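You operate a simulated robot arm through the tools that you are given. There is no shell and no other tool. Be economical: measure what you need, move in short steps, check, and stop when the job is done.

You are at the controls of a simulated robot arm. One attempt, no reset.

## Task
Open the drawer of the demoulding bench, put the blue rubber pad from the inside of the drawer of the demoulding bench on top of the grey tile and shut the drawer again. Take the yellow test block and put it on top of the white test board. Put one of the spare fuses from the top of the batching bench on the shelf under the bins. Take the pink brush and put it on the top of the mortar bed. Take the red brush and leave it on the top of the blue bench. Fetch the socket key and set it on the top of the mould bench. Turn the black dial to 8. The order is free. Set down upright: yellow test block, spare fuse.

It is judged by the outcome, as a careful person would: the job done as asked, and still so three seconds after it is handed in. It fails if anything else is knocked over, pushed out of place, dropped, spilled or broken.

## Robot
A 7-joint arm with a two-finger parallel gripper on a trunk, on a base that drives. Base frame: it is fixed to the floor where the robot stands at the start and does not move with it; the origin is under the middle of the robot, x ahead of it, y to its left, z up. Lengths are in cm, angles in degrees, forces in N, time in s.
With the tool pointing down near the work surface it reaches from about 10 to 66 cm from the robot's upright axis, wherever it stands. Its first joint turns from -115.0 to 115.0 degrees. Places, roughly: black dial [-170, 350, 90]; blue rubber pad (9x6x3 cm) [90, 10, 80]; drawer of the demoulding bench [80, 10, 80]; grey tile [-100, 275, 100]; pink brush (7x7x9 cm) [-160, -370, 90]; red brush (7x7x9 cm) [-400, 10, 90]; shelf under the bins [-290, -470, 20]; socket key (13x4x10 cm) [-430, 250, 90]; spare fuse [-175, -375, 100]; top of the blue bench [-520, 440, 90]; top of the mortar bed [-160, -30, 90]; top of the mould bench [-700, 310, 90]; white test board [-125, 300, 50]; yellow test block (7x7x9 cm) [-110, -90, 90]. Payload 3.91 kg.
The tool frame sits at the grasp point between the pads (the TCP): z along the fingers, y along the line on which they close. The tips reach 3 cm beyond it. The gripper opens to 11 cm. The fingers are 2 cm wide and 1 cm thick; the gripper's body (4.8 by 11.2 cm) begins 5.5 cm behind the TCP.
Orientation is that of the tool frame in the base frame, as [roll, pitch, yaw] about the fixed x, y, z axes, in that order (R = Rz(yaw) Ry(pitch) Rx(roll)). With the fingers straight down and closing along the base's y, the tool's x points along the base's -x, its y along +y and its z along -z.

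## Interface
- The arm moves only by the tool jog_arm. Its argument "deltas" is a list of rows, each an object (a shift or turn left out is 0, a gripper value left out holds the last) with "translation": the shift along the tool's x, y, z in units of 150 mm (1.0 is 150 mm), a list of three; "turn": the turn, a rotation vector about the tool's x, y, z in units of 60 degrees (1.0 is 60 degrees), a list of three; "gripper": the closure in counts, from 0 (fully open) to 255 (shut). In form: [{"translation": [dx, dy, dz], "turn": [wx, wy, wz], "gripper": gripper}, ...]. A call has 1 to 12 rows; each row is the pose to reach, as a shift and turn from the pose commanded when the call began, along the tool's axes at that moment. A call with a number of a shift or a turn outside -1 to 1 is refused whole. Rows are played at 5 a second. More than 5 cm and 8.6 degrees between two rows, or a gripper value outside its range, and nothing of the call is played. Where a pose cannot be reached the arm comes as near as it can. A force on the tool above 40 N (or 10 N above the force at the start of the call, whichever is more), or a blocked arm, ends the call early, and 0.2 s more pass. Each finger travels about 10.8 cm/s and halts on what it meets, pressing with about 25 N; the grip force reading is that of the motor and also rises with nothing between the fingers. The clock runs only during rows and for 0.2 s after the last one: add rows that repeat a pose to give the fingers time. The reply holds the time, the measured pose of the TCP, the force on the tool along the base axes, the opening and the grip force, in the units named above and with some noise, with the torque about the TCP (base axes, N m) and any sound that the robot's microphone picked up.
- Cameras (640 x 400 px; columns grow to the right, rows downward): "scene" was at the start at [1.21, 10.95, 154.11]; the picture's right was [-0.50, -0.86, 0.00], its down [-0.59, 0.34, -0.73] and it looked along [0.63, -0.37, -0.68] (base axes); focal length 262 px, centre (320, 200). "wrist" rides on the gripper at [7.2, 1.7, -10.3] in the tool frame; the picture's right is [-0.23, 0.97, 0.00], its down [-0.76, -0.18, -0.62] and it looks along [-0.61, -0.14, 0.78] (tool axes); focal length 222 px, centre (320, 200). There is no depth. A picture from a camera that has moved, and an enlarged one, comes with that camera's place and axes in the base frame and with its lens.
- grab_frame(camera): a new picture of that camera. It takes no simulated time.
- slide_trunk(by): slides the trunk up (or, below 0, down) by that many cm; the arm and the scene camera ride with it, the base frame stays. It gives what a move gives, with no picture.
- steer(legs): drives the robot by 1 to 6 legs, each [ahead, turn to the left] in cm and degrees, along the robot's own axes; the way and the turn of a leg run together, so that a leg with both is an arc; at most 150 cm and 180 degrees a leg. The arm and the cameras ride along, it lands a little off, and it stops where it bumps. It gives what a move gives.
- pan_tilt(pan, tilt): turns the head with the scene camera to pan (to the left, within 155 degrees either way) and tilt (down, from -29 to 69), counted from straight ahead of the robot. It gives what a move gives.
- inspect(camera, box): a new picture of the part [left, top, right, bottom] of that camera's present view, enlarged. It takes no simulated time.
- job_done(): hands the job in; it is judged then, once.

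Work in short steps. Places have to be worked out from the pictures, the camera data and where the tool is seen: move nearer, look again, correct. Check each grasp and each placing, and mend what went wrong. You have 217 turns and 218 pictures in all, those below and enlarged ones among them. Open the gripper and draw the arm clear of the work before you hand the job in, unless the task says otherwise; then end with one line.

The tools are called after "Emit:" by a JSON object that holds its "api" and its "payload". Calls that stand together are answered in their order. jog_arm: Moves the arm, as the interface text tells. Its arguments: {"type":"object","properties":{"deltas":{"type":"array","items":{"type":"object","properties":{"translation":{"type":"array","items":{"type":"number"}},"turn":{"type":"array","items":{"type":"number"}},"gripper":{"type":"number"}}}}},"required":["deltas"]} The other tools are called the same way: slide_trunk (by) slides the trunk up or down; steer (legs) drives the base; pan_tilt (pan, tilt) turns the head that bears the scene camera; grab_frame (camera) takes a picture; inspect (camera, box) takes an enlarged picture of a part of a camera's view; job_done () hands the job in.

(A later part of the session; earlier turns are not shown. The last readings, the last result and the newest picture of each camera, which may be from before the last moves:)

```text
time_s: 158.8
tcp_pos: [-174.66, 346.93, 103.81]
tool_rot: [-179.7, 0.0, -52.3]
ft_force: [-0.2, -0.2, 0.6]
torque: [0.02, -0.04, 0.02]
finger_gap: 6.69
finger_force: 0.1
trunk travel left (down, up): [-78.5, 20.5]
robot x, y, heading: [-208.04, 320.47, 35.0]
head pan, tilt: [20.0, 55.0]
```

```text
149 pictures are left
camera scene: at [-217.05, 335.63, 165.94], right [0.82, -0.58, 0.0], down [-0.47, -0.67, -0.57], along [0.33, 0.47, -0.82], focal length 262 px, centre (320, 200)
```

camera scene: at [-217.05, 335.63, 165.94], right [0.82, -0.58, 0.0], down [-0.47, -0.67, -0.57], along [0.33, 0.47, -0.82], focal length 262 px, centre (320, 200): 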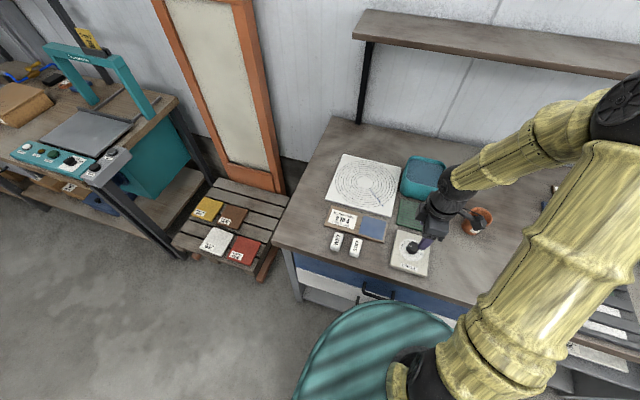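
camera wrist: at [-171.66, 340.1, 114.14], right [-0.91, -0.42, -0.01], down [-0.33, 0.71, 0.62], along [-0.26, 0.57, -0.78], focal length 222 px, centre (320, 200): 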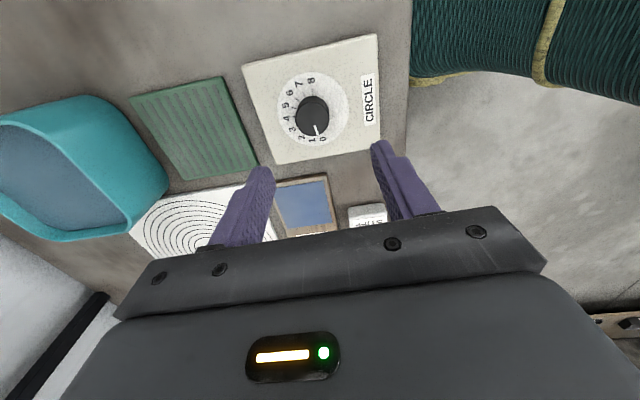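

Knob is near [-174.2,346.6]; small correction and descend to ~95.5.

Emit:
{"api": "jog_arm", "payload": {"deltas": [{"translation": [0.035, -0.01, 0.15]}, {"translation": [0.035, -0.01, 0.3]}, {"translation": [0.035, -0.01, 0.45]}, {"translation": [0.035, -0.01, 0.55]}]}}

Emit:
{"api": "grab_frame", "payload": {"camera": "wrist"}}

Emit:
{"api": "inspect", "payload": {"camera": "scene", "box": [380, 200, 460, 280]}}

```text
time_s: 159.8
tcp_pos: [-174.08, 346.77, 95.47]
tool_rot: [-179.6, 0.0, -52.0]
ft_force: [-1.2, 0.1, -0.4]
torque: [0.02, -0.03, 0.01]
finger_gap: 6.7
finger_force: 0.1
trunk travel left (down, up): [-78.5, 20.5]
robot x, y, heading: [-207.8, 321.04, 34.8]
head pan, tilt: [20.0, 55.0]
```

```text
148 pictures are left
camera wrist: at [-171.15, 339.84, 105.89], right [-0.91, -0.42, -0.01], down [-0.33, 0.71, 0.62], along [-0.26, 0.57, -0.78], focal length 222 px, centre (320, 200)
```

wrist: 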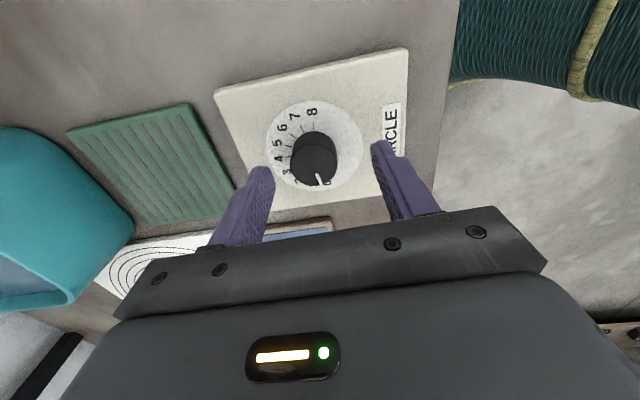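

```text
5.00 times, centred on (420, 240) of scene
camera zoom: at [-217.03, 335.67, 165.94], right [0.82, -0.58, 0.0], down [-0.47, -0.67, -0.57], along [0.33, 0.47, -0.82], focal length 1311 px, centre (-180, 0)
```

zoom: 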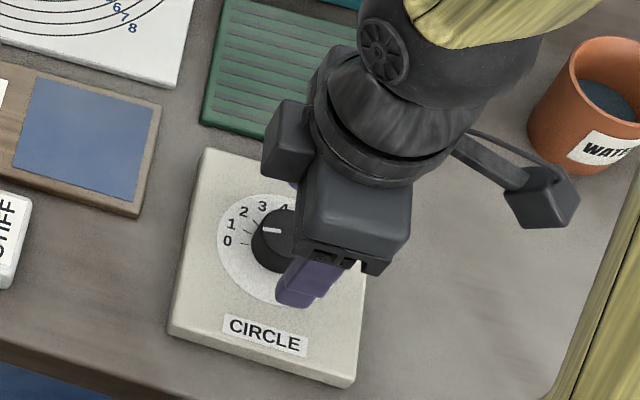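

Well centred. Down 0.8 cm and close on the knob.

Emit:
{"api": "jog_arm", "payload": {"deltas": [{"translation": [0.02, 0.0, 0.055]}, {"translation": [0.02, 0.0, 0.055], "gripper": 255}, {"translation": [0.02, 0.0, 0.055], "gripper": 255}, {"translation": [0.02, 0.0, 0.055], "gripper": 255}, {"translation": [0.02, 0.0, 0.055], "gripper": 255}]}}

Emit:
{"api": "grab_frame", "payload": {"camera": "wrist"}}

```text
time_s: 161.0
tcp_pos: [-173.45, 346.78, 94.69]
tool_rot: [-179.3, 0.2, -52.1]
ft_force: [25.1, 18.7, 6.8]
torque: [0.94, -0.26, -0.39]
finger_gap: 3.32
finger_force: 45.3
trunk travel left (down, up): [-78.5, 20.5]
robot x, y, heading: [-207.5, 320.73, 34.7]
head pan, tilt: [20.0, 55.0]
```

```text
146 pictures are left
camera wrist: at [-170.61, 339.89, 105.02], right [-0.91, -0.42, -0.01], down [-0.33, 0.7, 0.63], along [-0.26, 0.57, -0.78], focal length 222 px, centre (320, 200)
```

wrist: 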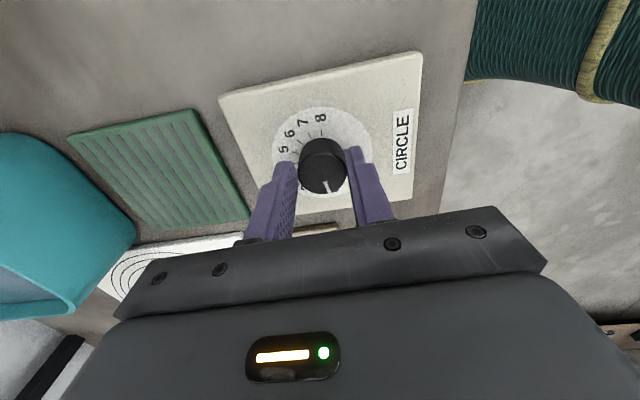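

Gripped (3.32 cm). I shift the command 0.5 cm to relieve the side force, then rotate clockwise ~58°.

Emit:
{"api": "jog_arm", "payload": {"deltas": [{"translation": [0, -0.035, 0]}, {"translation": [0, -0.035, 0]}]}}

Emit:
{"api": "jog_arm", "payload": {"deltas": [{"turn": [0, 0, 0.12]}, {"turn": [0, 0, 0.24]}, {"turn": [0, 0, 0.36]}, {"turn": [0, 0, 0.48]}, {"turn": [0, 0, 0.6]}, {"turn": [0, 0, 0.72]}, {"turn": [0, 0, 0.84]}, {"turn": [0, 0, 0.96]}]}}

Emit:
{"api": "grab_frame", "payload": {"camera": "wrist"}}

```text
time_s: 161.6
tcp_pos: [-173.45, 346.82, 94.66]
tool_rot: [-179.7, -0.1, -52.1]
ft_force: [9.0, 9.5, 15.3]
torque: [0.91, 0.38, -0.34]
finger_gap: 3.33
finger_force: 44.7
trunk travel left (down, up): [-78.5, 20.5]
robot x, y, heading: [-207.51, 320.71, 34.9]
head pan, tilt: [20.0, 55.0]
```

```text
time_s: 163.4
tcp_pos: [-174.16, 346.7, 94.62]
tool_rot: [-180.0, 0.0, -109.6]
ft_force: [-34.5, 1.3, -7.7]
torque: [0.6, 0.78, 0.2]
finger_gap: 3.31
finger_force: 44.9
trunk travel left (down, up): [-78.5, 20.5]
robot x, y, heading: [-207.7, 320.54, 34.8]
head pan, tilt: [20.0, 55.0]
```

```text
145 pictures are left
camera wrist: at [-178.25, 340.43, 105.06], right [-0.84, 0.54, 0.0], down [0.42, 0.66, 0.62], along [0.34, 0.52, -0.78], focal length 222 px, centre (320, 200)
```

wrist: 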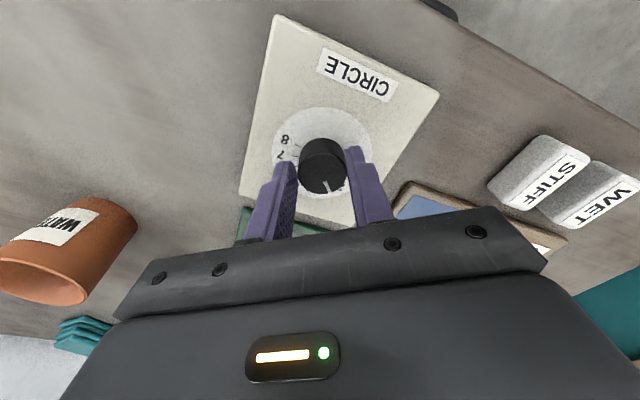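

The knob turns with the gripper. Relieve the sideways strain and continue turning.

Emit:
{"api": "jog_arm", "payload": {"deltas": [{"translation": [0.013, 0.03, 0]}, {"translation": [0.013, 0.03, 0]}]}}

Emit:
{"api": "jog_arm", "payload": {"deltas": [{"turn": [0, 0, 0.12]}, {"turn": [0, 0, 0.24]}, {"turn": [0, 0, 0.36]}, {"turn": [0, 0, 0.48]}, {"turn": [0, 0, 0.6]}, {"turn": [0, 0, 0.72]}, {"turn": [0, 0, 0.84]}, {"turn": [0, 0, 0.96]}]}}

Emit:
{"api": "grab_frame", "payload": {"camera": "wrist"}}

```text
time_s: 164.0
tcp_pos: [-174.14, 346.64, 94.68]
tool_rot: [-179.8, 0.2, -109.8]
ft_force: [-17.1, -0.4, -13.0]
torque: [-0.91, 0.52, 0.08]
finger_gap: 3.32
finger_force: 44.9
trunk travel left (down, up): [-78.5, 20.5]
robot x, y, heading: [-207.1, 320.88, 34.7]
head pan, tilt: [20.0, 55.0]
```

```text
time_s: 165.3
tcp_pos: [-174.36, 347.02, 94.69]
tool_rot: [179.6, 0.0, -148.5]
ft_force: [-6.6, 8.0, -2.8]
torque: [0.59, 0.42, 0.03]
finger_gap: 3.34
finger_force: 44.9
trunk travel left (down, up): [-78.5, 20.5]
robot x, y, heading: [-207.79, 320.74, 35.0]
head pan, tilt: [20.0, 55.0]
stopped in row 6: the force on the tool passed its limit at 40 N (the readings are from after the stop); the commanded pose is now the measured one
```

```text
144 pictures are left
camera wrist: at [-181.57, 344.56, 105.08], right [-0.31, 0.95, 0.01], down [0.74, 0.24, 0.62], along [0.59, 0.2, -0.78], focal length 222 px, centre (320, 200)
```

wrist: 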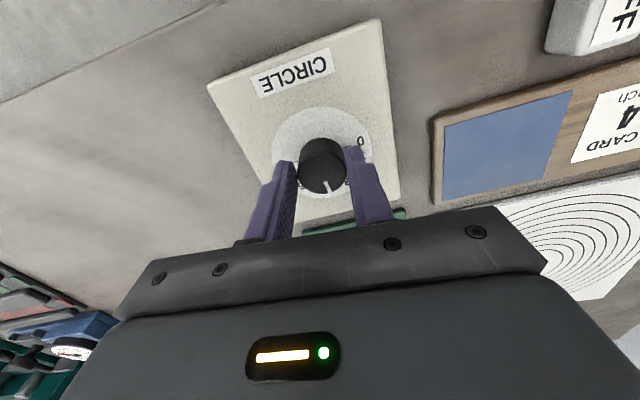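

Halfway (at ~4). Continue another 56°.

Emit:
{"api": "jog_arm", "payload": {"deltas": [{"turn": [0, 0, 0.12]}, {"turn": [0, 0, 0.24]}, {"turn": [0, 0, 0.36]}, {"turn": [0, 0, 0.48]}, {"turn": [0, 0, 0.6]}, {"turn": [0, 0, 0.72]}, {"turn": [0, 0, 0.84]}]}}

Emit:
{"api": "grab_frame", "payload": {"camera": "wrist"}}

```text
time_s: 166.9
tcp_pos: [-174.34, 347.44, 94.69]
tool_rot: [179.4, -0.4, 163.2]
ft_force: [-4.6, 13.1, 0.4]
torque: [0.98, 0.76, 0.08]
finger_gap: 3.31
finger_force: 44.9
trunk travel left (down, up): [-78.5, 20.5]
robot x, y, heading: [-207.58, 320.81, 34.9]
head pan, tilt: [20.0, 55.0]
stopped in row 7: the force on the tool passed its limit at 40 N (the readings are from after the stop); the commanded pose is now the measured one
```

```text
143 pictures are left
camera wrist: at [-181.02, 351.03, 105.13], right [0.5, 0.87, 0.01], down [0.68, -0.4, 0.62], along [0.54, -0.3, -0.79], focal length 222 px, centre (320, 200)
```

wrist: 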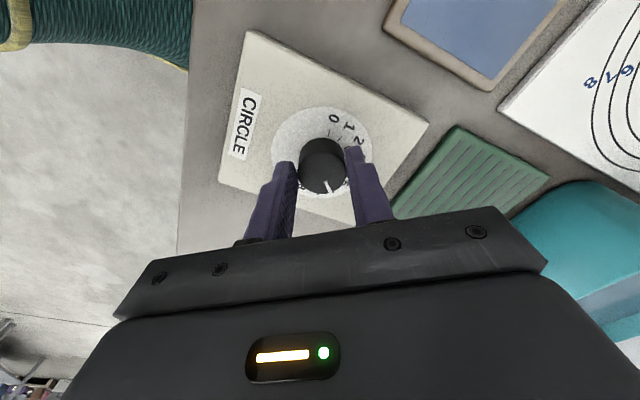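

144.7° turned; 47° remaining.

Emit:
{"api": "jog_arm", "payload": {"deltas": [{"turn": [0, 0, 0.12]}, {"turn": [0, 0, 0.24]}, {"turn": [0, 0, 0.36]}, {"turn": [0, 0, 0.48]}, {"turn": [0, 0, 0.6]}, {"turn": [0, 0, 0.7]}]}}

Emit:
{"api": "inspect", "payload": {"camera": "wrist", "box": [240, 60, 420, 220]}}

```text
time_s: 168.3
tcp_pos: [-174.15, 347.63, 94.61]
tool_rot: [179.4, -0.6, 122.5]
ft_force: [0.8, 11.9, -9.3]
torque: [1.31, 0.25, 0.05]
finger_gap: 3.29
finger_force: 45.1
trunk travel left (down, up): [-78.5, 20.5]
robot x, y, heading: [-207.34, 320.93, 35.0]
head pan, tilt: [20.0, 55.0]
stopped in row 6: the force on the tool passed its limit at 41 N (the readings are from after the stop); the commanded pose is now the measured one
```

```text
2.50 times, centred on (330, 140) of wrist
camera zoom: at [-176.82, 354.56, 105.19], right [0.94, 0.33, 0.01], down [0.26, -0.75, 0.61], along [0.21, -0.58, -0.79], focal length 555 px, centre (295, 350)
```

zoom: 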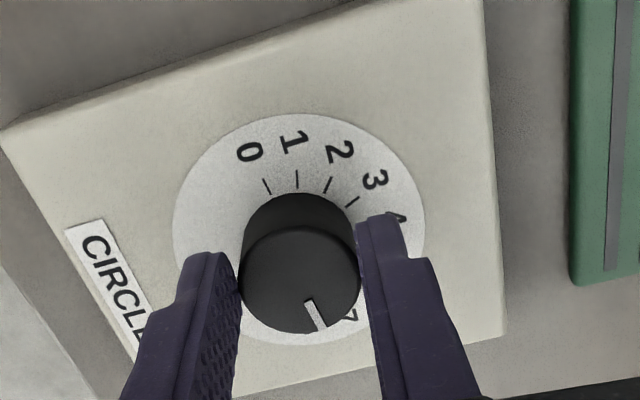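

Near 7.7 by estimate; turn 6° more, then release and rise to read it.

Emit:
{"api": "jog_arm", "payload": {"deltas": [{"turn": [0, 0, 0.06]}, {"turn": [0, 0, 0.11]}]}}

Emit:
{"api": "jog_arm", "payload": {"deltas": [{"gripper": 120}, {"gripper": 100}, {"gripper": 100}, {"translation": [0, 0, -0.3]}, {"translation": [0, 0, -0.6]}, {"translation": [0, 0, -0.9]}]}}

Emit:
{"api": "grab_frame", "payload": {"camera": "wrist"}}

Emit:
{"api": "inspect", "payload": {"camera": "scene", "box": [380, 200, 460, 280]}}

```text
time_s: 168.9
tcp_pos: [-174.06, 347.77, 94.75]
tool_rot: [179.4, -0.6, 115.7]
ft_force: [3.0, 20.5, -10.6]
torque: [1.33, -0.01, 0.07]
finger_gap: 3.29
finger_force: 45.1
trunk travel left (down, up): [-78.5, 20.5]
robot x, y, heading: [-207.34, 321.23, 34.9]
head pan, tilt: [20.0, 55.0]
```

```text
time_s: 170.3
tcp_pos: [-174.32, 347.09, 108.23]
tool_rot: [179.4, -0.7, 115.8]
ft_force: [1.1, 0.3, -0.3]
torque: [0.01, 0.01, 0.0]
finger_gap: 6.67
finger_force: 0.0
trunk travel left (down, up): [-78.5, 20.5]
robot x, y, heading: [-207.82, 320.68, 34.7]
head pan, tilt: [20.0, 55.0]
```

```text
141 pictures are left
camera wrist: at [-176.2, 354.31, 118.81], right [0.98, 0.22, 0.01], down [0.17, -0.77, 0.61], along [0.14, -0.6, -0.79], focal length 222 px, centre (320, 200)
```

wrist: 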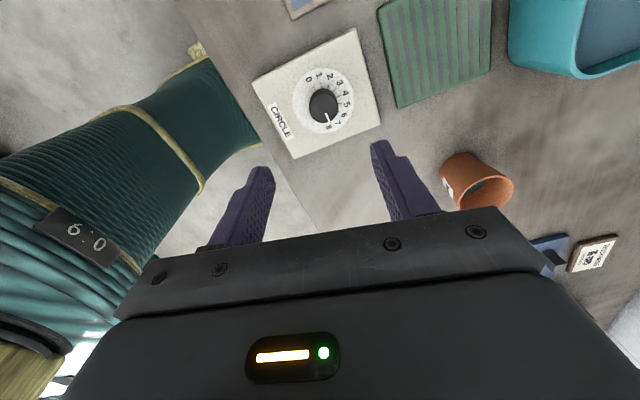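

```text
5.00 times, centred on (420, 240) of scene
camera zoom: at [-217.21, 335.52, 165.94], right [0.82, -0.58, 0.0], down [-0.47, -0.67, -0.57], along [0.33, 0.47, -0.82], focal length 1311 px, centre (-180, 0)
```

zoom: 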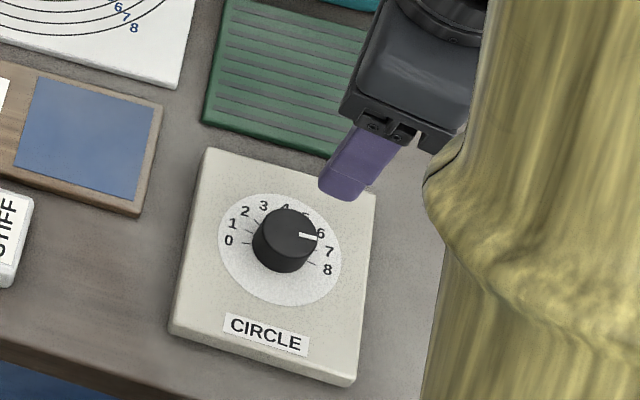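

Zoom in on the dial from the wrist camera to read the pointer.

Emit:
{"api": "inspect", "payload": {"camera": "wrist", "box": [285, 60, 365, 145]}}

Emit:
{"api": "inspect", "payload": {"camera": "scene", "box": [420, 235, 452, 265]}}

```text
4.71 times, centred on (325, 102) of wrist
camera zoom: at [-176.2, 354.31, 118.81], right [0.98, 0.22, 0.01], down [0.17, -0.77, 0.61], along [0.14, -0.6, -0.79], focal length 1045 px, centre (296, 659)
```

zoom: 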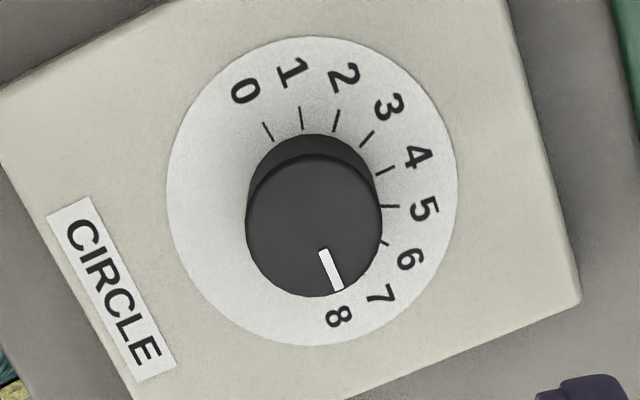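

```text
13.33 times, centred on (436, 250) of scene
camera zoom: at [-217.21, 335.52, 165.94], right [0.82, -0.58, 0.0], down [-0.47, -0.67, -0.57], along [0.33, 0.47, -0.82], focal length 3497 px, centre (-1227, -467)
```

zoom: 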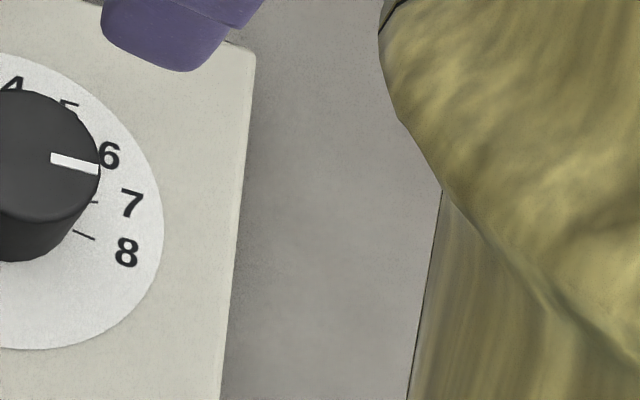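

The pointer reads about 7.8 (≈5° short of the 8 tick). I regrip, centred at [-174.15,347.5], and nudge 5° further.

Emit:
{"api": "jog_arm", "payload": {"deltas": [{"translation": [0.02, 0.02, 0.3]}, {"translation": [0.02, 0.02, 0.6]}, {"translation": [0.02, 0.02, 0.8]}, {"translation": [0.02, 0.02, 0.9]}, {"translation": [0.02, 0.02, 0.9], "gripper": 255}, {"translation": [0.02, 0.02, 0.9], "gripper": 255}, {"translation": [0.02, 0.02, 0.9], "gripper": 255}]}}

Emit:
{"api": "jog_arm", "payload": {"deltas": [{"turn": [0, 0, 0.045]}, {"turn": [0, 0, 0.085]}, {"turn": [0, 0, 0.085]}]}}

Emit:
{"api": "jog_arm", "payload": {"deltas": [{"gripper": 120}, {"gripper": 100}, {"gripper": 100}, {"translation": [0, 0, -0.3]}, {"translation": [0, 0, -0.6]}, {"translation": [0, 0, -0.9]}]}}

Emit:
{"api": "inspect", "payload": {"camera": "wrist", "box": [285, 60, 365, 145]}}

```text
time_s: 171.9
tcp_pos: [-174.14, 347.77, 94.71]
tool_rot: [179.4, -0.6, 115.7]
ft_force: [-4.3, -2.2, -7.2]
torque: [0.19, -0.17, 0.0]
finger_gap: 3.3
finger_force: 45.1
trunk travel left (down, up): [-78.5, 20.5]
robot x, y, heading: [-207.68, 320.81, 34.9]
head pan, tilt: [20.0, 55.0]
```

```text
time_s: 172.8
tcp_pos: [-174.12, 347.83, 94.65]
tool_rot: [179.6, -0.8, 110.6]
ft_force: [-2.2, -1.8, -16.6]
torque: [-0.5, -0.29, -0.06]
finger_gap: 3.28
finger_force: 44.7
trunk travel left (down, up): [-78.5, 20.5]
robot x, y, heading: [-207.47, 320.53, 35.0]
head pan, tilt: [20.0, 55.0]
```

```text
time_s: 174.2
tcp_pos: [-174.16, 347.49, 108.29]
tool_rot: [179.5, -0.7, 110.6]
ft_force: [0.4, 0.3, -0.8]
torque: [0.03, -0.01, 0.03]
finger_gap: 6.69
finger_force: 0.0
trunk travel left (down, up): [-78.5, 20.5]
robot x, y, heading: [-207.61, 320.77, 34.9]
head pan, tilt: [20.0, 55.0]
```

```text
4.71 times, centred on (325, 102) of wrist
camera zoom: at [-175.33, 354.63, 118.84], right [0.99, 0.13, 0.01], down [0.1, -0.78, 0.61], along [0.08, -0.61, -0.79], focal length 1045 px, centre (296, 659)
```

zoom: 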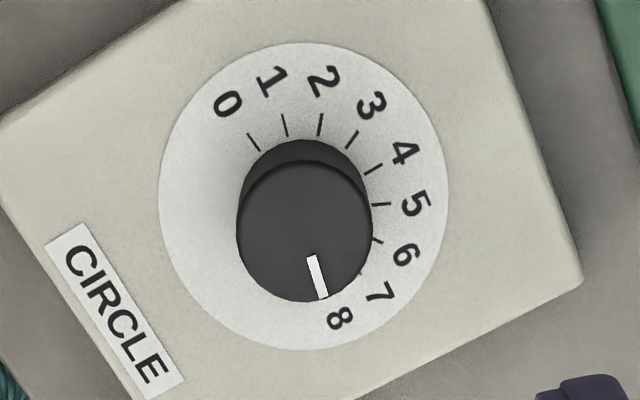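

Now it may be slightly past 8. Cross-check from the scene camera.

Emit:
{"api": "inspect", "payload": {"camera": "scene", "box": [414, 232, 454, 268]}}

```text
11.11 times, centred on (434, 250) of scene
camera zoom: at [-217.21, 335.52, 165.94], right [0.82, -0.58, 0.0], down [-0.47, -0.67, -0.57], along [0.33, 0.47, -0.82], focal length 2914 px, centre (-947, -356)
```

zoom: 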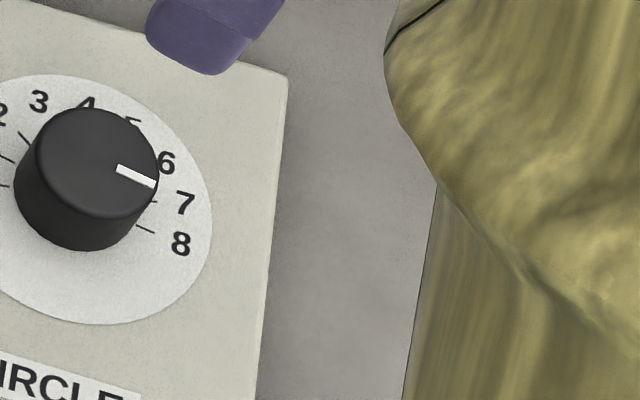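

Pointer and the 8 tick look nearly parallel; one closer zoom to confirm.

Emit:
{"api": "inspect", "payload": {"camera": "scene", "box": [422, 244, 432, 255]}}

```text
16.00 times, centred on (427, 250) of scene
camera zoom: at [-217.21, 335.52, 165.94], right [0.82, -0.58, 0.0], down [-0.47, -0.67, -0.57], along [0.33, 0.47, -0.82], focal length 4197 px, centre (-1392, -592)
```

zoom: 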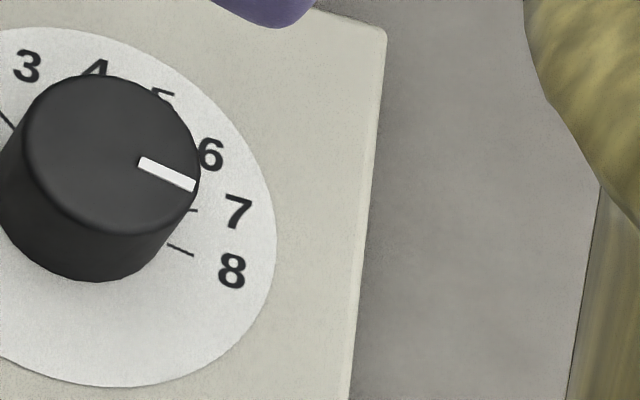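

Dial is at 8 within reading accuracy. I raise and rotate the gripper back to neutral.

Emit:
{"api": "jog_arm", "payload": {"deltas": [{"turn": [0, 0, -0.14], "gripper": 0}, {"turn": [0, 0, -0.28]}, {"turn": [0, 0, -0.42]}, {"turn": [0, 0, -0.56]}, {"turn": [0, 0, -0.7]}, {"turn": [0, 0, -0.84]}, {"turn": [0, 0, -0.98]}]}}

Emit:
{"api": "jog_arm", "payload": {"deltas": [{"turn": [0, 0, -0.14]}, {"turn": [0, 0, -0.28]}, {"turn": [0, 0, -0.42]}, {"turn": [0, 0, -0.56]}, {"turn": [0, 0, -0.7]}, {"turn": [0, 0, -0.76]}]}}

Emit:
{"api": "slide_trunk", "payload": {"by": 12}}

Emit:
{"api": "pan_tilt", "payload": {"pan": 90, "tilt": 15}}

Emit:
{"api": "grab_frame", "payload": {"camera": "scene"}}

Emit:
{"api": "pan_tilt", "payload": {"pan": 150, "tilt": 20}}

Emit:
{"api": "grab_frame", "payload": {"camera": "scene"}}

```text
time_s: 175.8
tcp_pos: [-174.06, 347.69, 108.26]
tool_rot: [179.1, 0.1, 169.4]
ft_force: [0.2, 0.0, 0.0]
torque: [0.01, 0.03, -0.02]
finger_gap: 11.02
finger_force: 0.0
trunk travel left (down, up): [-78.5, 20.5]
robot x, y, heading: [-207.56, 320.55, 35.0]
head pan, tilt: [20.0, 55.0]
```

```text
time_s: 177.2
tcp_pos: [-174.06, 347.64, 108.33]
tool_rot: [179.5, 0.7, -144.9]
ft_force: [0.2, 0.3, 0.4]
torque: [0.01, 0.03, -0.02]
finger_gap: 10.99
finger_force: 0.2
trunk travel left (down, up): [-78.5, 20.5]
robot x, y, heading: [-207.43, 321.02, 35.1]
head pan, tilt: [20.0, 55.0]
```

```text
time_s: 178.7
tcp_pos: [-174.16, 347.63, 120.27]
tool_rot: [179.5, 0.7, -145.0]
ft_force: [0.1, 0.7, -0.6]
torque: [0.01, 0.02, 0.0]
finger_gap: 10.98
finger_force: 0.0
trunk travel left (down, up): [-90.5, 8.5]
robot x, y, heading: [-207.37, 320.95, 34.8]
head pan, tilt: [20.0, 55.0]
```

```text
time_s: 180.1
tcp_pos: [-174.08, 347.62, 120.24]
tool_rot: [179.5, 0.8, -145.0]
ft_force: [-0.4, 0.4, 0.2]
torque: [0.03, -0.02, 0.03]
finger_gap: 10.99
finger_force: 0.0
trunk travel left (down, up): [-90.5, 8.5]
robot x, y, heading: [-207.89, 320.91, 34.8]
head pan, tilt: [90.0, 15.0]
```

```text
134 pictures are left
camera scene: at [-226.56, 337.41, 183.96], right [0.82, 0.57, 0.0], down [0.15, -0.21, -0.97], along [-0.55, 0.79, -0.26], focal length 262 px, centre (320, 200)
```

scene: 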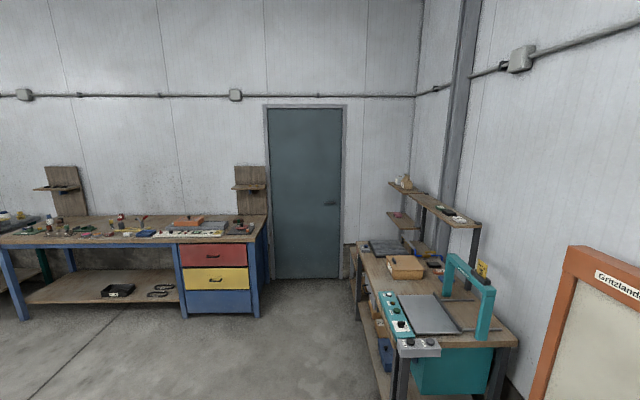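

```text
time_s: 181.4
tcp_pos: [-174.23, 347.6, 120.11]
tool_rot: [179.4, 0.7, -145.0]
ft_force: [1.3, 0.2, -0.5]
torque: [0.01, -0.04, 0.01]
finger_gap: 10.99
finger_force: 0.2
trunk travel left (down, up): [-90.5, 8.5]
robot x, y, heading: [-207.28, 321.09, 34.7]
head pan, tilt: [150.0, 20.0]
```

```text
133 pictures are left
camera scene: at [-230.51, 328.96, 183.15], right [-0.08, 1.0, 0.0], down [0.34, 0.03, -0.94], along [-0.94, -0.08, -0.34], focal length 262 px, centre (320, 200)
```

scene: 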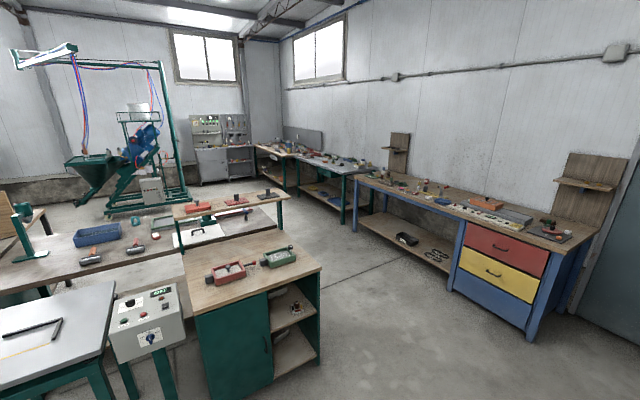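

Zoom in on the area around the predicted socket key location (px ~247,220).

Emit:
{"api": "inspect", "payload": {"camera": "scene", "box": [60, 170, 340, 330]}}

Emit:
{"api": "inspect", "payload": {"camera": "scene", "box": [340, 150, 600, 280]}}

Emit:
{"api": "inspect", "payload": {"camera": "scene", "box": [180, 110, 380, 230]}}

```text
2.29 times, centred on (200, 250) of scene
camera zoom: at [-230.51, 328.96, 183.15], right [-0.08, 1.0, 0.0], down [0.34, 0.03, -0.94], along [-0.94, -0.08, -0.34], focal length 600 px, centre (594, 86)
```

zoom: 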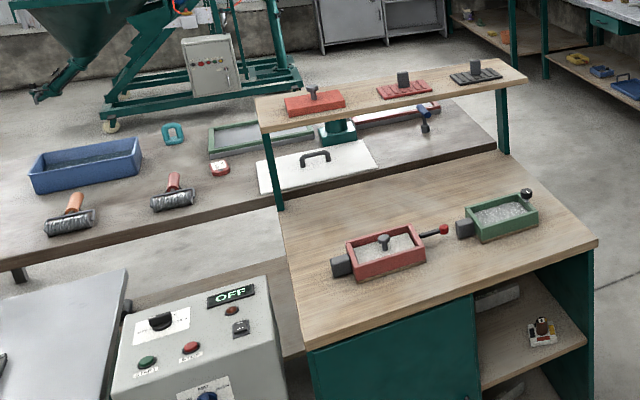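

```text
2.46 times, centred on (470, 215) of scene
camera zoom: at [-230.51, 328.96, 183.15], right [-0.08, 1.0, 0.0], down [0.34, 0.03, -0.94], along [-0.94, -0.08, -0.34], focal length 646 px, centre (-49, 163)
```

zoom: 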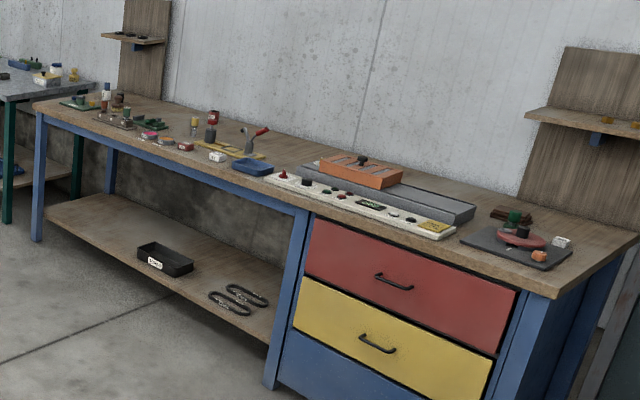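

```text
3.20 times, centred on (280, 170) of scene
camera zoom: at [-230.51, 328.96, 183.15], right [-0.08, 1.0, 0.0], down [0.34, 0.03, -0.94], along [-0.94, -0.08, -0.34], focal length 839 px, centre (448, 296)
```

zoom: 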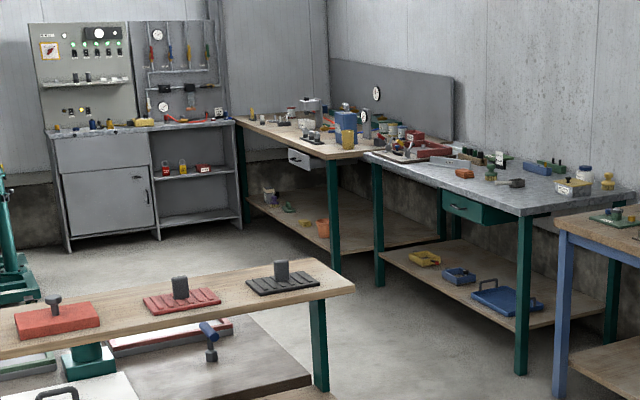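

The socket key is the blue T-handle near [-432,248] on the table behind. I drive through the aisle: back off, go to about [-401,372], then toward [-463,293], facing the key.

Emit:
{"api": "steer", "payload": {"legs": [[-15, 0], [0, 129], [92, 0], [92, 0]]}}

Emit:
{"api": "pan_tilt", "payload": {"pan": 50, "tilt": 25}}

Emit:
{"api": "grab_frame", "payload": {"camera": "scene"}}

```text
time_s: 201.3
tcp_pos: [-442.61, 362.78, 120.21]
tool_rot: [179.5, 0.7, -13.1]
ft_force: [0.3, 0.4, -0.1]
torque: [0.0, -0.02, 0.01]
finger_gap: 11.0
finger_force: 0.0
trunk travel left (down, up): [-90.5, 8.5]
robot x, y, heading: [-400.46, 355.58, 166.7]
head pan, tilt: [150.0, 20.0]
```

```text
time_s: 203.1
tcp_pos: [-442.74, 362.63, 120.32]
tool_rot: [179.5, 0.7, -13.1]
ft_force: [-1.1, 0.7, 0.7]
torque: [-0.01, 0.03, 0.05]
finger_gap: 10.99
finger_force: 0.0
trunk travel left (down, up): [-90.5, 8.5]
robot x, y, heading: [-400.6, 355.54, 166.7]
head pan, tilt: [50.0, 25.0]
```

```text
129 pictures are left
camera scene: at [-405.39, 333.83, 182.34], right [-0.6, 0.8, 0.0], down [0.34, 0.25, -0.91], along [-0.73, -0.54, -0.42], focal length 262 px, centre (320, 200)
```

scene: 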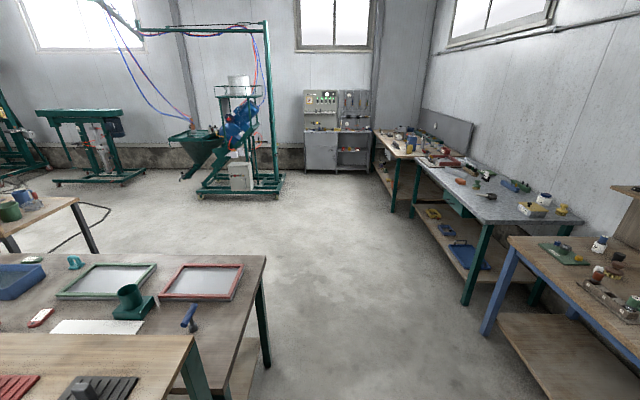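

Key confirmed at ≈[-434.5,246]. I drive to ≈[-468,292] and turn to face it (heading ~307°).

Emit:
{"api": "steer", "payload": {"legs": [[0, 56.5], [93, 0], [0, 83.5]]}}

Emit:
{"api": "pan_tilt", "payload": {"pan": 10, "tilt": 55}}

Emit:
{"api": "grab_frame", "payload": {"camera": "scene"}}

Emit:
{"api": "grab_frame", "payload": {"camera": "wrist"}}

```text
time_s: 217.5
tcp_pos: [-440.59, 259.46, 120.23]
tool_rot: [179.4, 0.6, 127.1]
ft_force: [-0.3, -0.6, 1.0]
torque: [0.0, -0.01, 0.04]
finger_gap: 11.0
finger_force: 0.1
trunk travel left (down, up): [-90.5, 8.5]
robot x, y, heading: [-468.77, 291.79, -53.1]
head pan, tilt: [50.0, 25.0]
```

```text
time_s: 218.6
tcp_pos: [-440.54, 259.52, 120.17]
tool_rot: [179.6, 0.7, 126.9]
ft_force: [-0.1, 0.7, -0.3]
torque: [-0.01, 0.03, -0.01]
finger_gap: 10.98
finger_force: 0.2
trunk travel left (down, up): [-90.5, 8.5]
robot x, y, heading: [-468.89, 292.15, -53.2]
head pan, tilt: [10.0, 55.0]
```

```text
128 pictures are left
camera scene: at [-454.7, 300.91, 177.94], right [-0.68, -0.73, 0.0], down [-0.6, 0.56, -0.57], along [0.42, -0.39, -0.82], focal length 262 px, centre (320, 200)
```

scene: 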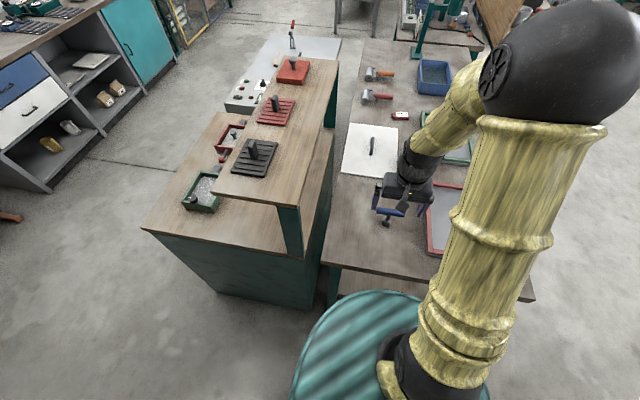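

```text
127 pictures are left
camera wrist: at [-443.88, 266.35, 130.62], right [0.91, 0.41, 0.01], down [0.31, -0.71, 0.63], along [0.26, -0.57, -0.78], focal length 222 px, centre (320, 200)
```

wrist: 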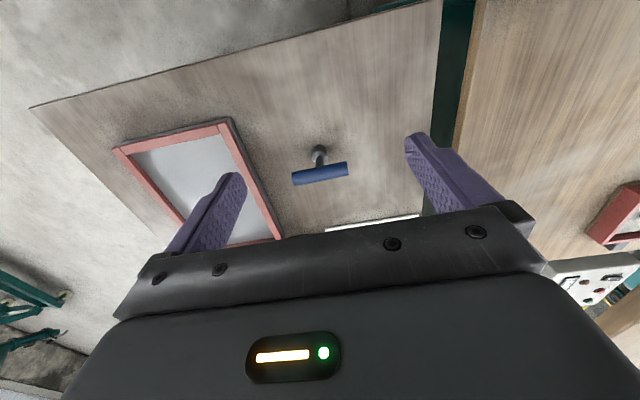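

The T-handle key stands upright with bar roughly along 33°. Zoom in for details.

Emit:
{"api": "inspect", "payload": {"camera": "wrist", "box": [270, 130, 370, 200]}}

Emit:
{"api": "inspect", "payload": {"camera": "scene", "box": [340, 170, 460, 250]}}

```text
5.71 times, centred on (320, 165) of wrist
camera zoom: at [-443.88, 266.35, 130.62], right [0.91, 0.41, 0.01], down [0.31, -0.71, 0.63], along [0.26, -0.57, -0.78], focal length 1269 px, centre (320, 400)
```

zoom: 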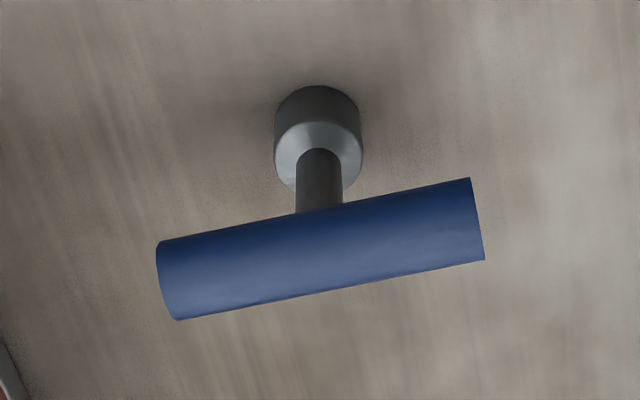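

```text
5.00 times, centred on (400, 210) of scene
camera zoom: at [-454.7, 300.91, 177.94], right [-0.68, -0.73, 0.0], down [-0.6, 0.56, -0.57], along [0.42, -0.39, -0.82], focal length 1311 px, centre (-80, 150)
```

zoom: 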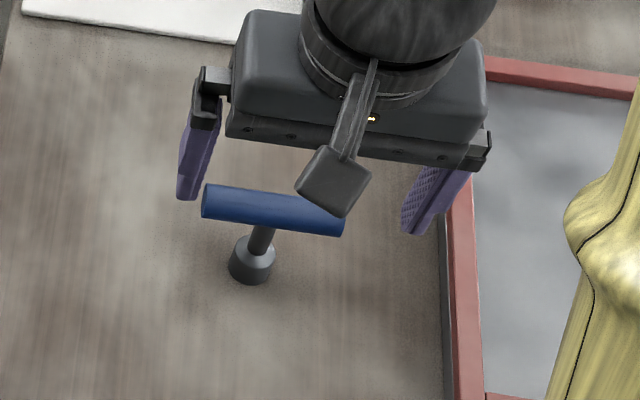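

Bar centre ≈ [-435.5,248.1,98.6], along 36.7°. I move above and rotate 90° so the fingers close across the bar.

Emit:
{"api": "jog_arm", "payload": {"deltas": [{"translation": [-0.27, -0.06, 0], "turn": [0, 0, -0.14]}, {"translation": [-0.54, -0.12, 0], "turn": [0, 0, -0.28]}, {"translation": [-0.81, -0.19, 0], "turn": [0, 0, -0.42]}, {"translation": [-0.81, -0.19, 0], "turn": [0, 0, -0.56]}, {"translation": [-0.81, -0.19, 0], "turn": [0, 0, -0.7]}, {"translation": [-0.81, -0.19, 0], "turn": [0, 0, -0.84]}, {"translation": [-0.81, -0.19, 0], "turn": [0, 0, -0.98]}]}}

Emit:
{"api": "jog_arm", "payload": {"deltas": [{"turn": [0, 0, -0.13], "gripper": 90}, {"turn": [0, 0, -0.26]}, {"turn": [0, 0, -0.39]}, {"turn": [0, 0, -0.52]}]}}

Emit:
{"api": "slide_trunk", "payload": {"by": -13}}

Emit:
{"api": "grab_frame", "payload": {"camera": "wrist"}}

Emit:
{"api": "inspect", "payload": {"camera": "scene", "box": [340, 160, 460, 260]}}

```text
time_s: 220.2
tcp_pos: [-435.52, 247.99, 120.21]
tool_rot: [-179.8, 0.9, -173.9]
ft_force: [0.6, -0.4, 0.2]
torque: [0.0, -0.03, -0.01]
finger_gap: 10.99
finger_force: 0.1
trunk travel left (down, up): [-90.5, 8.5]
robot x, y, heading: [-468.65, 291.92, -53.2]
head pan, tilt: [10.0, 55.0]
```

```text
time_s: 221.2
tcp_pos: [-435.48, 248.01, 120.47]
tool_rot: [-179.3, 0.6, -142.8]
ft_force: [-0.8, -0.6, -0.2]
torque: [-0.01, -0.04, 0.02]
finger_gap: 7.1
finger_force: 0.1
trunk travel left (down, up): [-90.5, 8.5]
robot x, y, heading: [-468.94, 291.83, -53.0]
head pan, tilt: [10.0, 55.0]
```

```text
time_s: 222.8
tcp_pos: [-435.53, 248.02, 107.4]
tool_rot: [-179.2, 0.5, -143.0]
ft_force: [0.0, 1.1, 0.2]
torque: [0.0, 0.03, 0.0]
finger_gap: 7.12
finger_force: 0.0
trunk travel left (down, up): [-77.5, 21.5]
robot x, y, heading: [-468.76, 291.74, -53.2]
head pan, tilt: [10.0, 55.0]
```

```text
124 pictures are left
camera wrist: at [-442.62, 245.12, 117.73], right [-0.41, 0.91, -0.01], down [0.71, 0.32, 0.63], along [0.58, 0.25, -0.77], focal length 222 px, centre (320, 200)
```

wrist: 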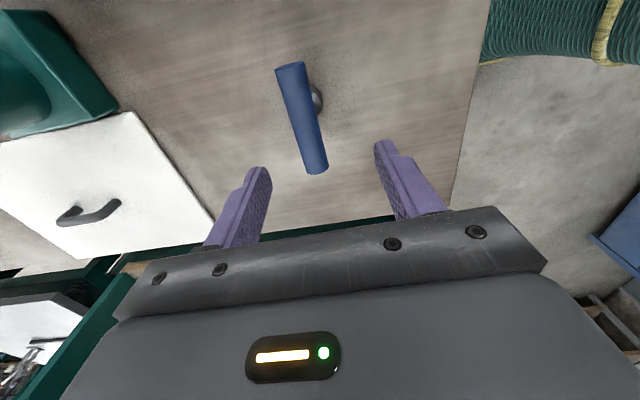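

```text
4.00 times, centred on (400, 210) of scene
camera zoom: at [-454.73, 300.91, 164.94], right [-0.68, -0.73, 0.0], down [-0.6, 0.56, -0.57], along [0.42, -0.39, -0.82], focal length 1049 px, centre (0, 160)
```

zoom: 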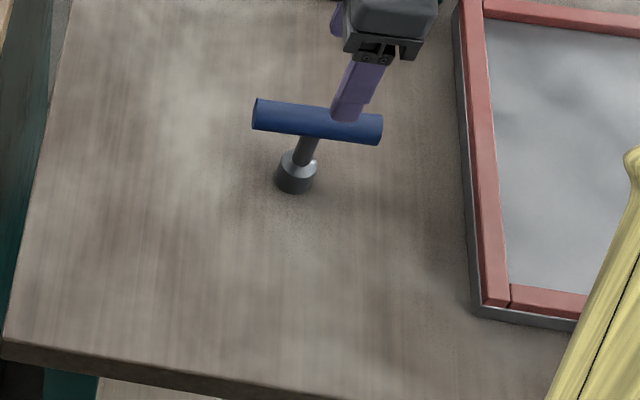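

All views agree with bar centre ≈ [-434.8,246.5,96]. I correct and descend.

Emit:
{"api": "jog_arm", "payload": {"deltas": [{"translation": [0.023, -0.108, 0.2]}, {"translation": [0.023, -0.108, 0.45]}, {"translation": [0.023, -0.108, 0.65]}, {"translation": [0.023, -0.108, 0.75]}]}}

Emit:
{"api": "grab_frame", "payload": {"camera": "wrist"}}

Emit:
{"api": "inspect", "payload": {"camera": "scene", "box": [340, 160, 460, 260]}}

```text
time_s: 223.8
tcp_pos: [-434.59, 246.45, 96.15]
tool_rot: [-179.3, 0.6, -143.0]
ft_force: [-0.3, 0.3, -0.2]
torque: [0.0, -0.04, -0.01]
finger_gap: 7.12
finger_force: 0.0
trunk travel left (down, up): [-77.5, 21.5]
robot x, y, heading: [-468.7, 292.1, -53.0]
head pan, tilt: [10.0, 55.0]
```

```text
122 pictures are left
camera wrist: at [-441.68, 243.55, 106.47], right [-0.41, 0.91, -0.01], down [0.71, 0.32, 0.63], along [0.58, 0.25, -0.77], focal length 222 px, centre (320, 200)
```

wrist: 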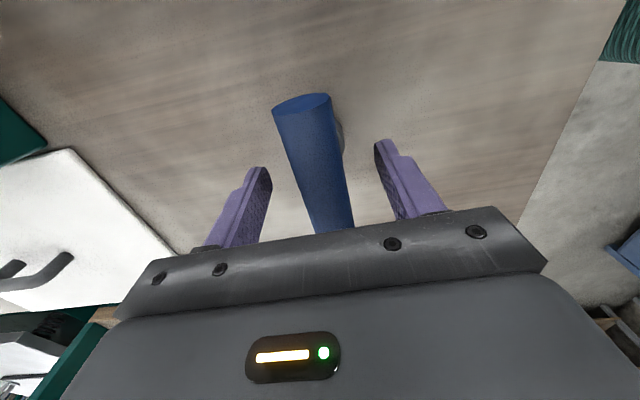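

```text
4.00 times, centred on (400, 210) of scene
camera zoom: at [-454.7, 300.9, 164.94], right [-0.68, -0.73, 0.0], down [-0.6, 0.56, -0.57], along [0.42, -0.39, -0.82], focal length 1049 px, centre (0, 160)
```

zoom: 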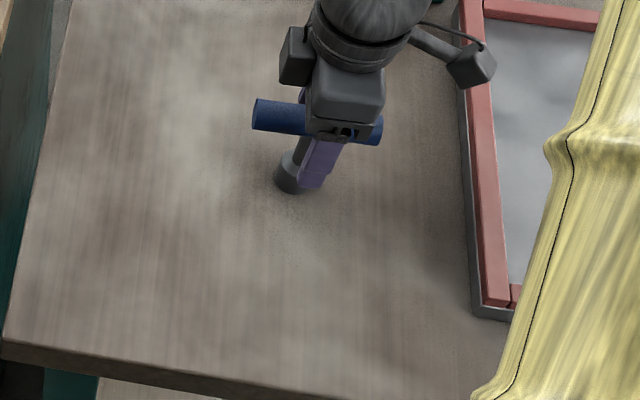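

Bar lies between the fingers. Close.

Emit:
{"api": "jog_arm", "payload": {"deltas": [{"gripper": 255}, {"gripper": 255}, {"gripper": 255}, {"gripper": 255}]}}

Emit:
{"api": "jog_arm", "payload": {"deltas": [{"translation": [0, 0, -0.05]}, {"translation": [0, 0, -0.15]}, {"translation": [0, 0, -0.3]}]}}

Emit:
{"api": "inspect", "payload": {"camera": "scene", "box": [340, 140, 460, 240]}}

```text
time_s: 224.8
tcp_pos: [-434.56, 246.49, 96.21]
tool_rot: [-179.4, 0.5, -143.0]
ft_force: [0.8, -0.1, -0.6]
torque: [-0.01, -0.03, -0.01]
finger_gap: 2.54
finger_force: 25.2
trunk travel left (down, up): [-77.5, 21.5]
robot x, y, heading: [-468.69, 292.08, -53.2]
head pan, tilt: [10.0, 55.0]
```

```text
time_s: 225.6
tcp_pos: [-434.66, 246.48, 100.78]
tool_rot: [-179.3, 0.4, -143.1]
ft_force: [-0.3, -0.2, -1.1]
torque: [0.0, -0.02, 0.01]
finger_gap: 2.54
finger_force: 24.6
trunk travel left (down, up): [-77.5, 21.5]
robot x, y, heading: [-468.86, 291.88, -52.9]
head pan, tilt: [10.0, 55.0]
```

```text
4.00 times, centred on (400, 190) of scene
camera zoom: at [-454.75, 300.94, 164.93], right [-0.68, -0.73, 0.0], down [-0.6, 0.56, -0.57], along [0.42, -0.39, -0.82], focal length 1049 px, centre (0, 240)
```

zoom: 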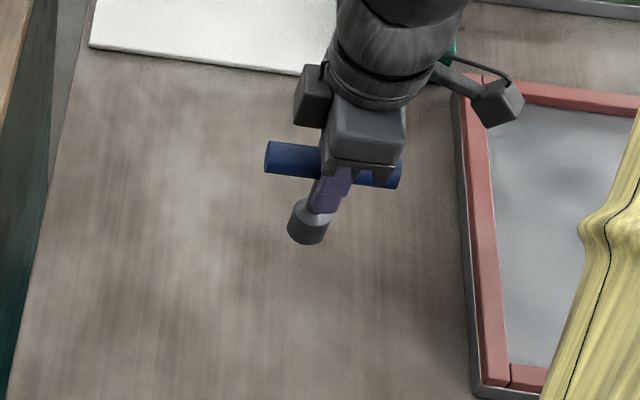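

Key is in hand, hanging upright. I raise, retract, and drive toward the mould bench (standing spot ≈[-633,246]).

Emit:
{"api": "slide_trunk", "payload": {"by": 21}}

Emit:
{"api": "jog_arm", "payload": {"deltas": [{"translation": [0, 0.3, 0]}, {"translation": [0, 0.6, 0]}, {"translation": [0, 0.9, 0]}, {"translation": [0, 1.0, 0]}]}}

Emit:
{"api": "steer", "payload": {"legs": [[0, -111], [85, 0], [85, 0]]}}

Emit:
{"api": "pan_tilt", "payload": {"pan": -60, "tilt": 30}}

Emit:
{"api": "grab_frame", "payload": {"camera": "scene"}}

```text
time_s: 227.8
tcp_pos: [-434.58, 246.61, 121.58]
tool_rot: [-179.4, 0.6, -143.0]
ft_force: [-1.1, -0.6, -2.3]
torque: [0.01, 0.05, -0.04]
finger_gap: 2.52
finger_force: 24.4
trunk travel left (down, up): [-98.5, 0.5]
robot x, y, heading: [-468.86, 291.86, -53.0]
head pan, tilt: [10.0, 55.0]
```

```text
time_s: 228.8
tcp_pos: [-443.64, 258.5, 121.36]
tool_rot: [-179.3, 0.7, -142.9]
ft_force: [0.8, -0.1, -2.3]
torque: [0.0, 0.05, -0.01]
finger_gap: 2.53
finger_force: 25.3
trunk travel left (down, up): [-98.5, 0.5]
robot x, y, heading: [-468.49, 292.26, -53.0]
head pan, tilt: [10.0, 55.0]
```

```text
time_s: 245.7
tcp_pos: [-672.48, 232.5, 121.47]
tool_rot: [-179.4, 0.5, 106.5]
ft_force: [0.4, -0.4, -2.3]
torque: [0.0, 0.02, 0.0]
finger_gap: 2.53
finger_force: 24.4
trunk travel left (down, up): [-98.5, 0.5]
robot x, y, heading: [-632.41, 244.01, -163.5]
head pan, tilt: [10.0, 55.0]
```

```text
time_s: 247.1
tcp_pos: [-672.49, 232.5, 121.5]
tool_rot: [-179.4, 0.5, 106.3]
ft_force: [0.3, 0.3, -1.9]
torque: [-0.03, 0.03, -0.01]
finger_gap: 2.56
finger_force: 24.7
trunk travel left (down, up): [-98.5, 0.5]
robot x, y, heading: [-632.25, 244.21, -163.8]
head pan, tilt: [-60.0, 30.0]
```

```text
119 pictures are left
camera scene: at [-628.85, 237.14, 189.54], right [0.69, 0.72, 0.0], down [0.36, -0.35, -0.87], along [-0.63, 0.6, -0.5], focal length 262 px, centre (320, 200)
```

scene: 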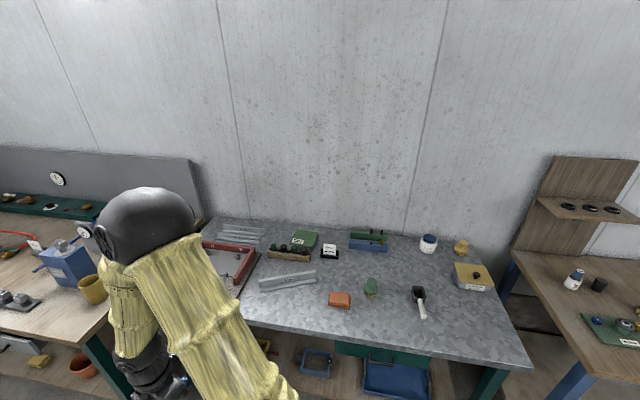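

The front-right of the mould bench, near [-639,325], is free. Turn to heading ~95° and drive 25 cm.

Emit:
{"api": "steer", "payload": {"legs": [[0, -101.5], [25, 0]]}}

Emit:
{"api": "pan_tilt", "payload": {"pan": 0, "tilt": 50}}

Emit:
{"api": "grab_frame", "payload": {"camera": "scene"}}

Emit:
{"api": "grab_frame", "payload": {"camera": "wrist"}}

```text
time_s: 255.4
tcp_pos: [-637.64, 310.84, 121.37]
tool_rot: [-179.5, 0.5, 4.8]
ft_force: [0.0, 0.0, -2.7]
torque: [0.03, -0.02, 0.0]
finger_gap: 2.53
finger_force: 25.1
trunk travel left (down, up): [-98.5, 0.5]
robot x, y, heading: [-634.23, 269.0, 94.9]
head pan, tilt: [-60.0, 30.0]
```

```text
time_s: 256.7
tcp_pos: [-637.6, 310.76, 121.39]
tool_rot: [-179.4, 0.5, 4.8]
ft_force: [-0.1, -0.2, -1.8]
torque: [-0.02, 0.02, -0.02]
finger_gap: 2.54
finger_force: 24.8
trunk travel left (down, up): [-98.5, 0.5]
robot x, y, heading: [-634.28, 268.98, 94.7]
head pan, tilt: [0.0, 50.0]
```

```text
118 pictures are left
camera scene: at [-649.72, 269.49, 186.59], right [1.0, 0.08, 0.0], down [0.06, -0.76, -0.64], along [-0.05, 0.64, -0.77], focal length 262 px, centre (320, 200)
```

scene: 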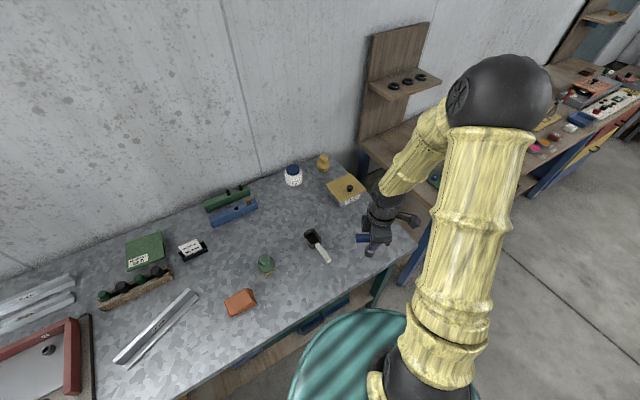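

```text
117 pictures are left
camera wrist: at [-630.29, 309.66, 131.83], right [-0.15, -0.99, -0.01], down [-0.77, 0.11, 0.63], along [-0.62, 0.1, -0.77], focal length 222 px, centre (320, 200)
```

wrist: 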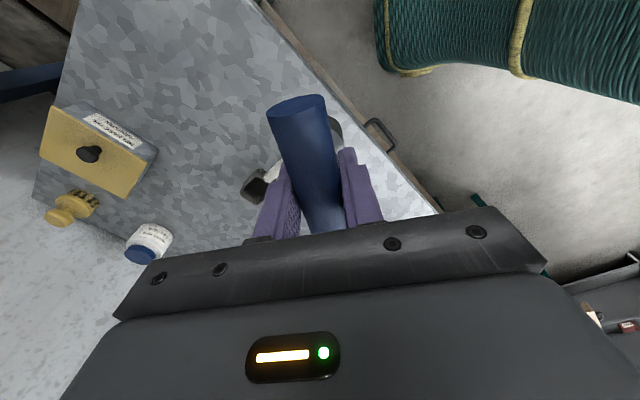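

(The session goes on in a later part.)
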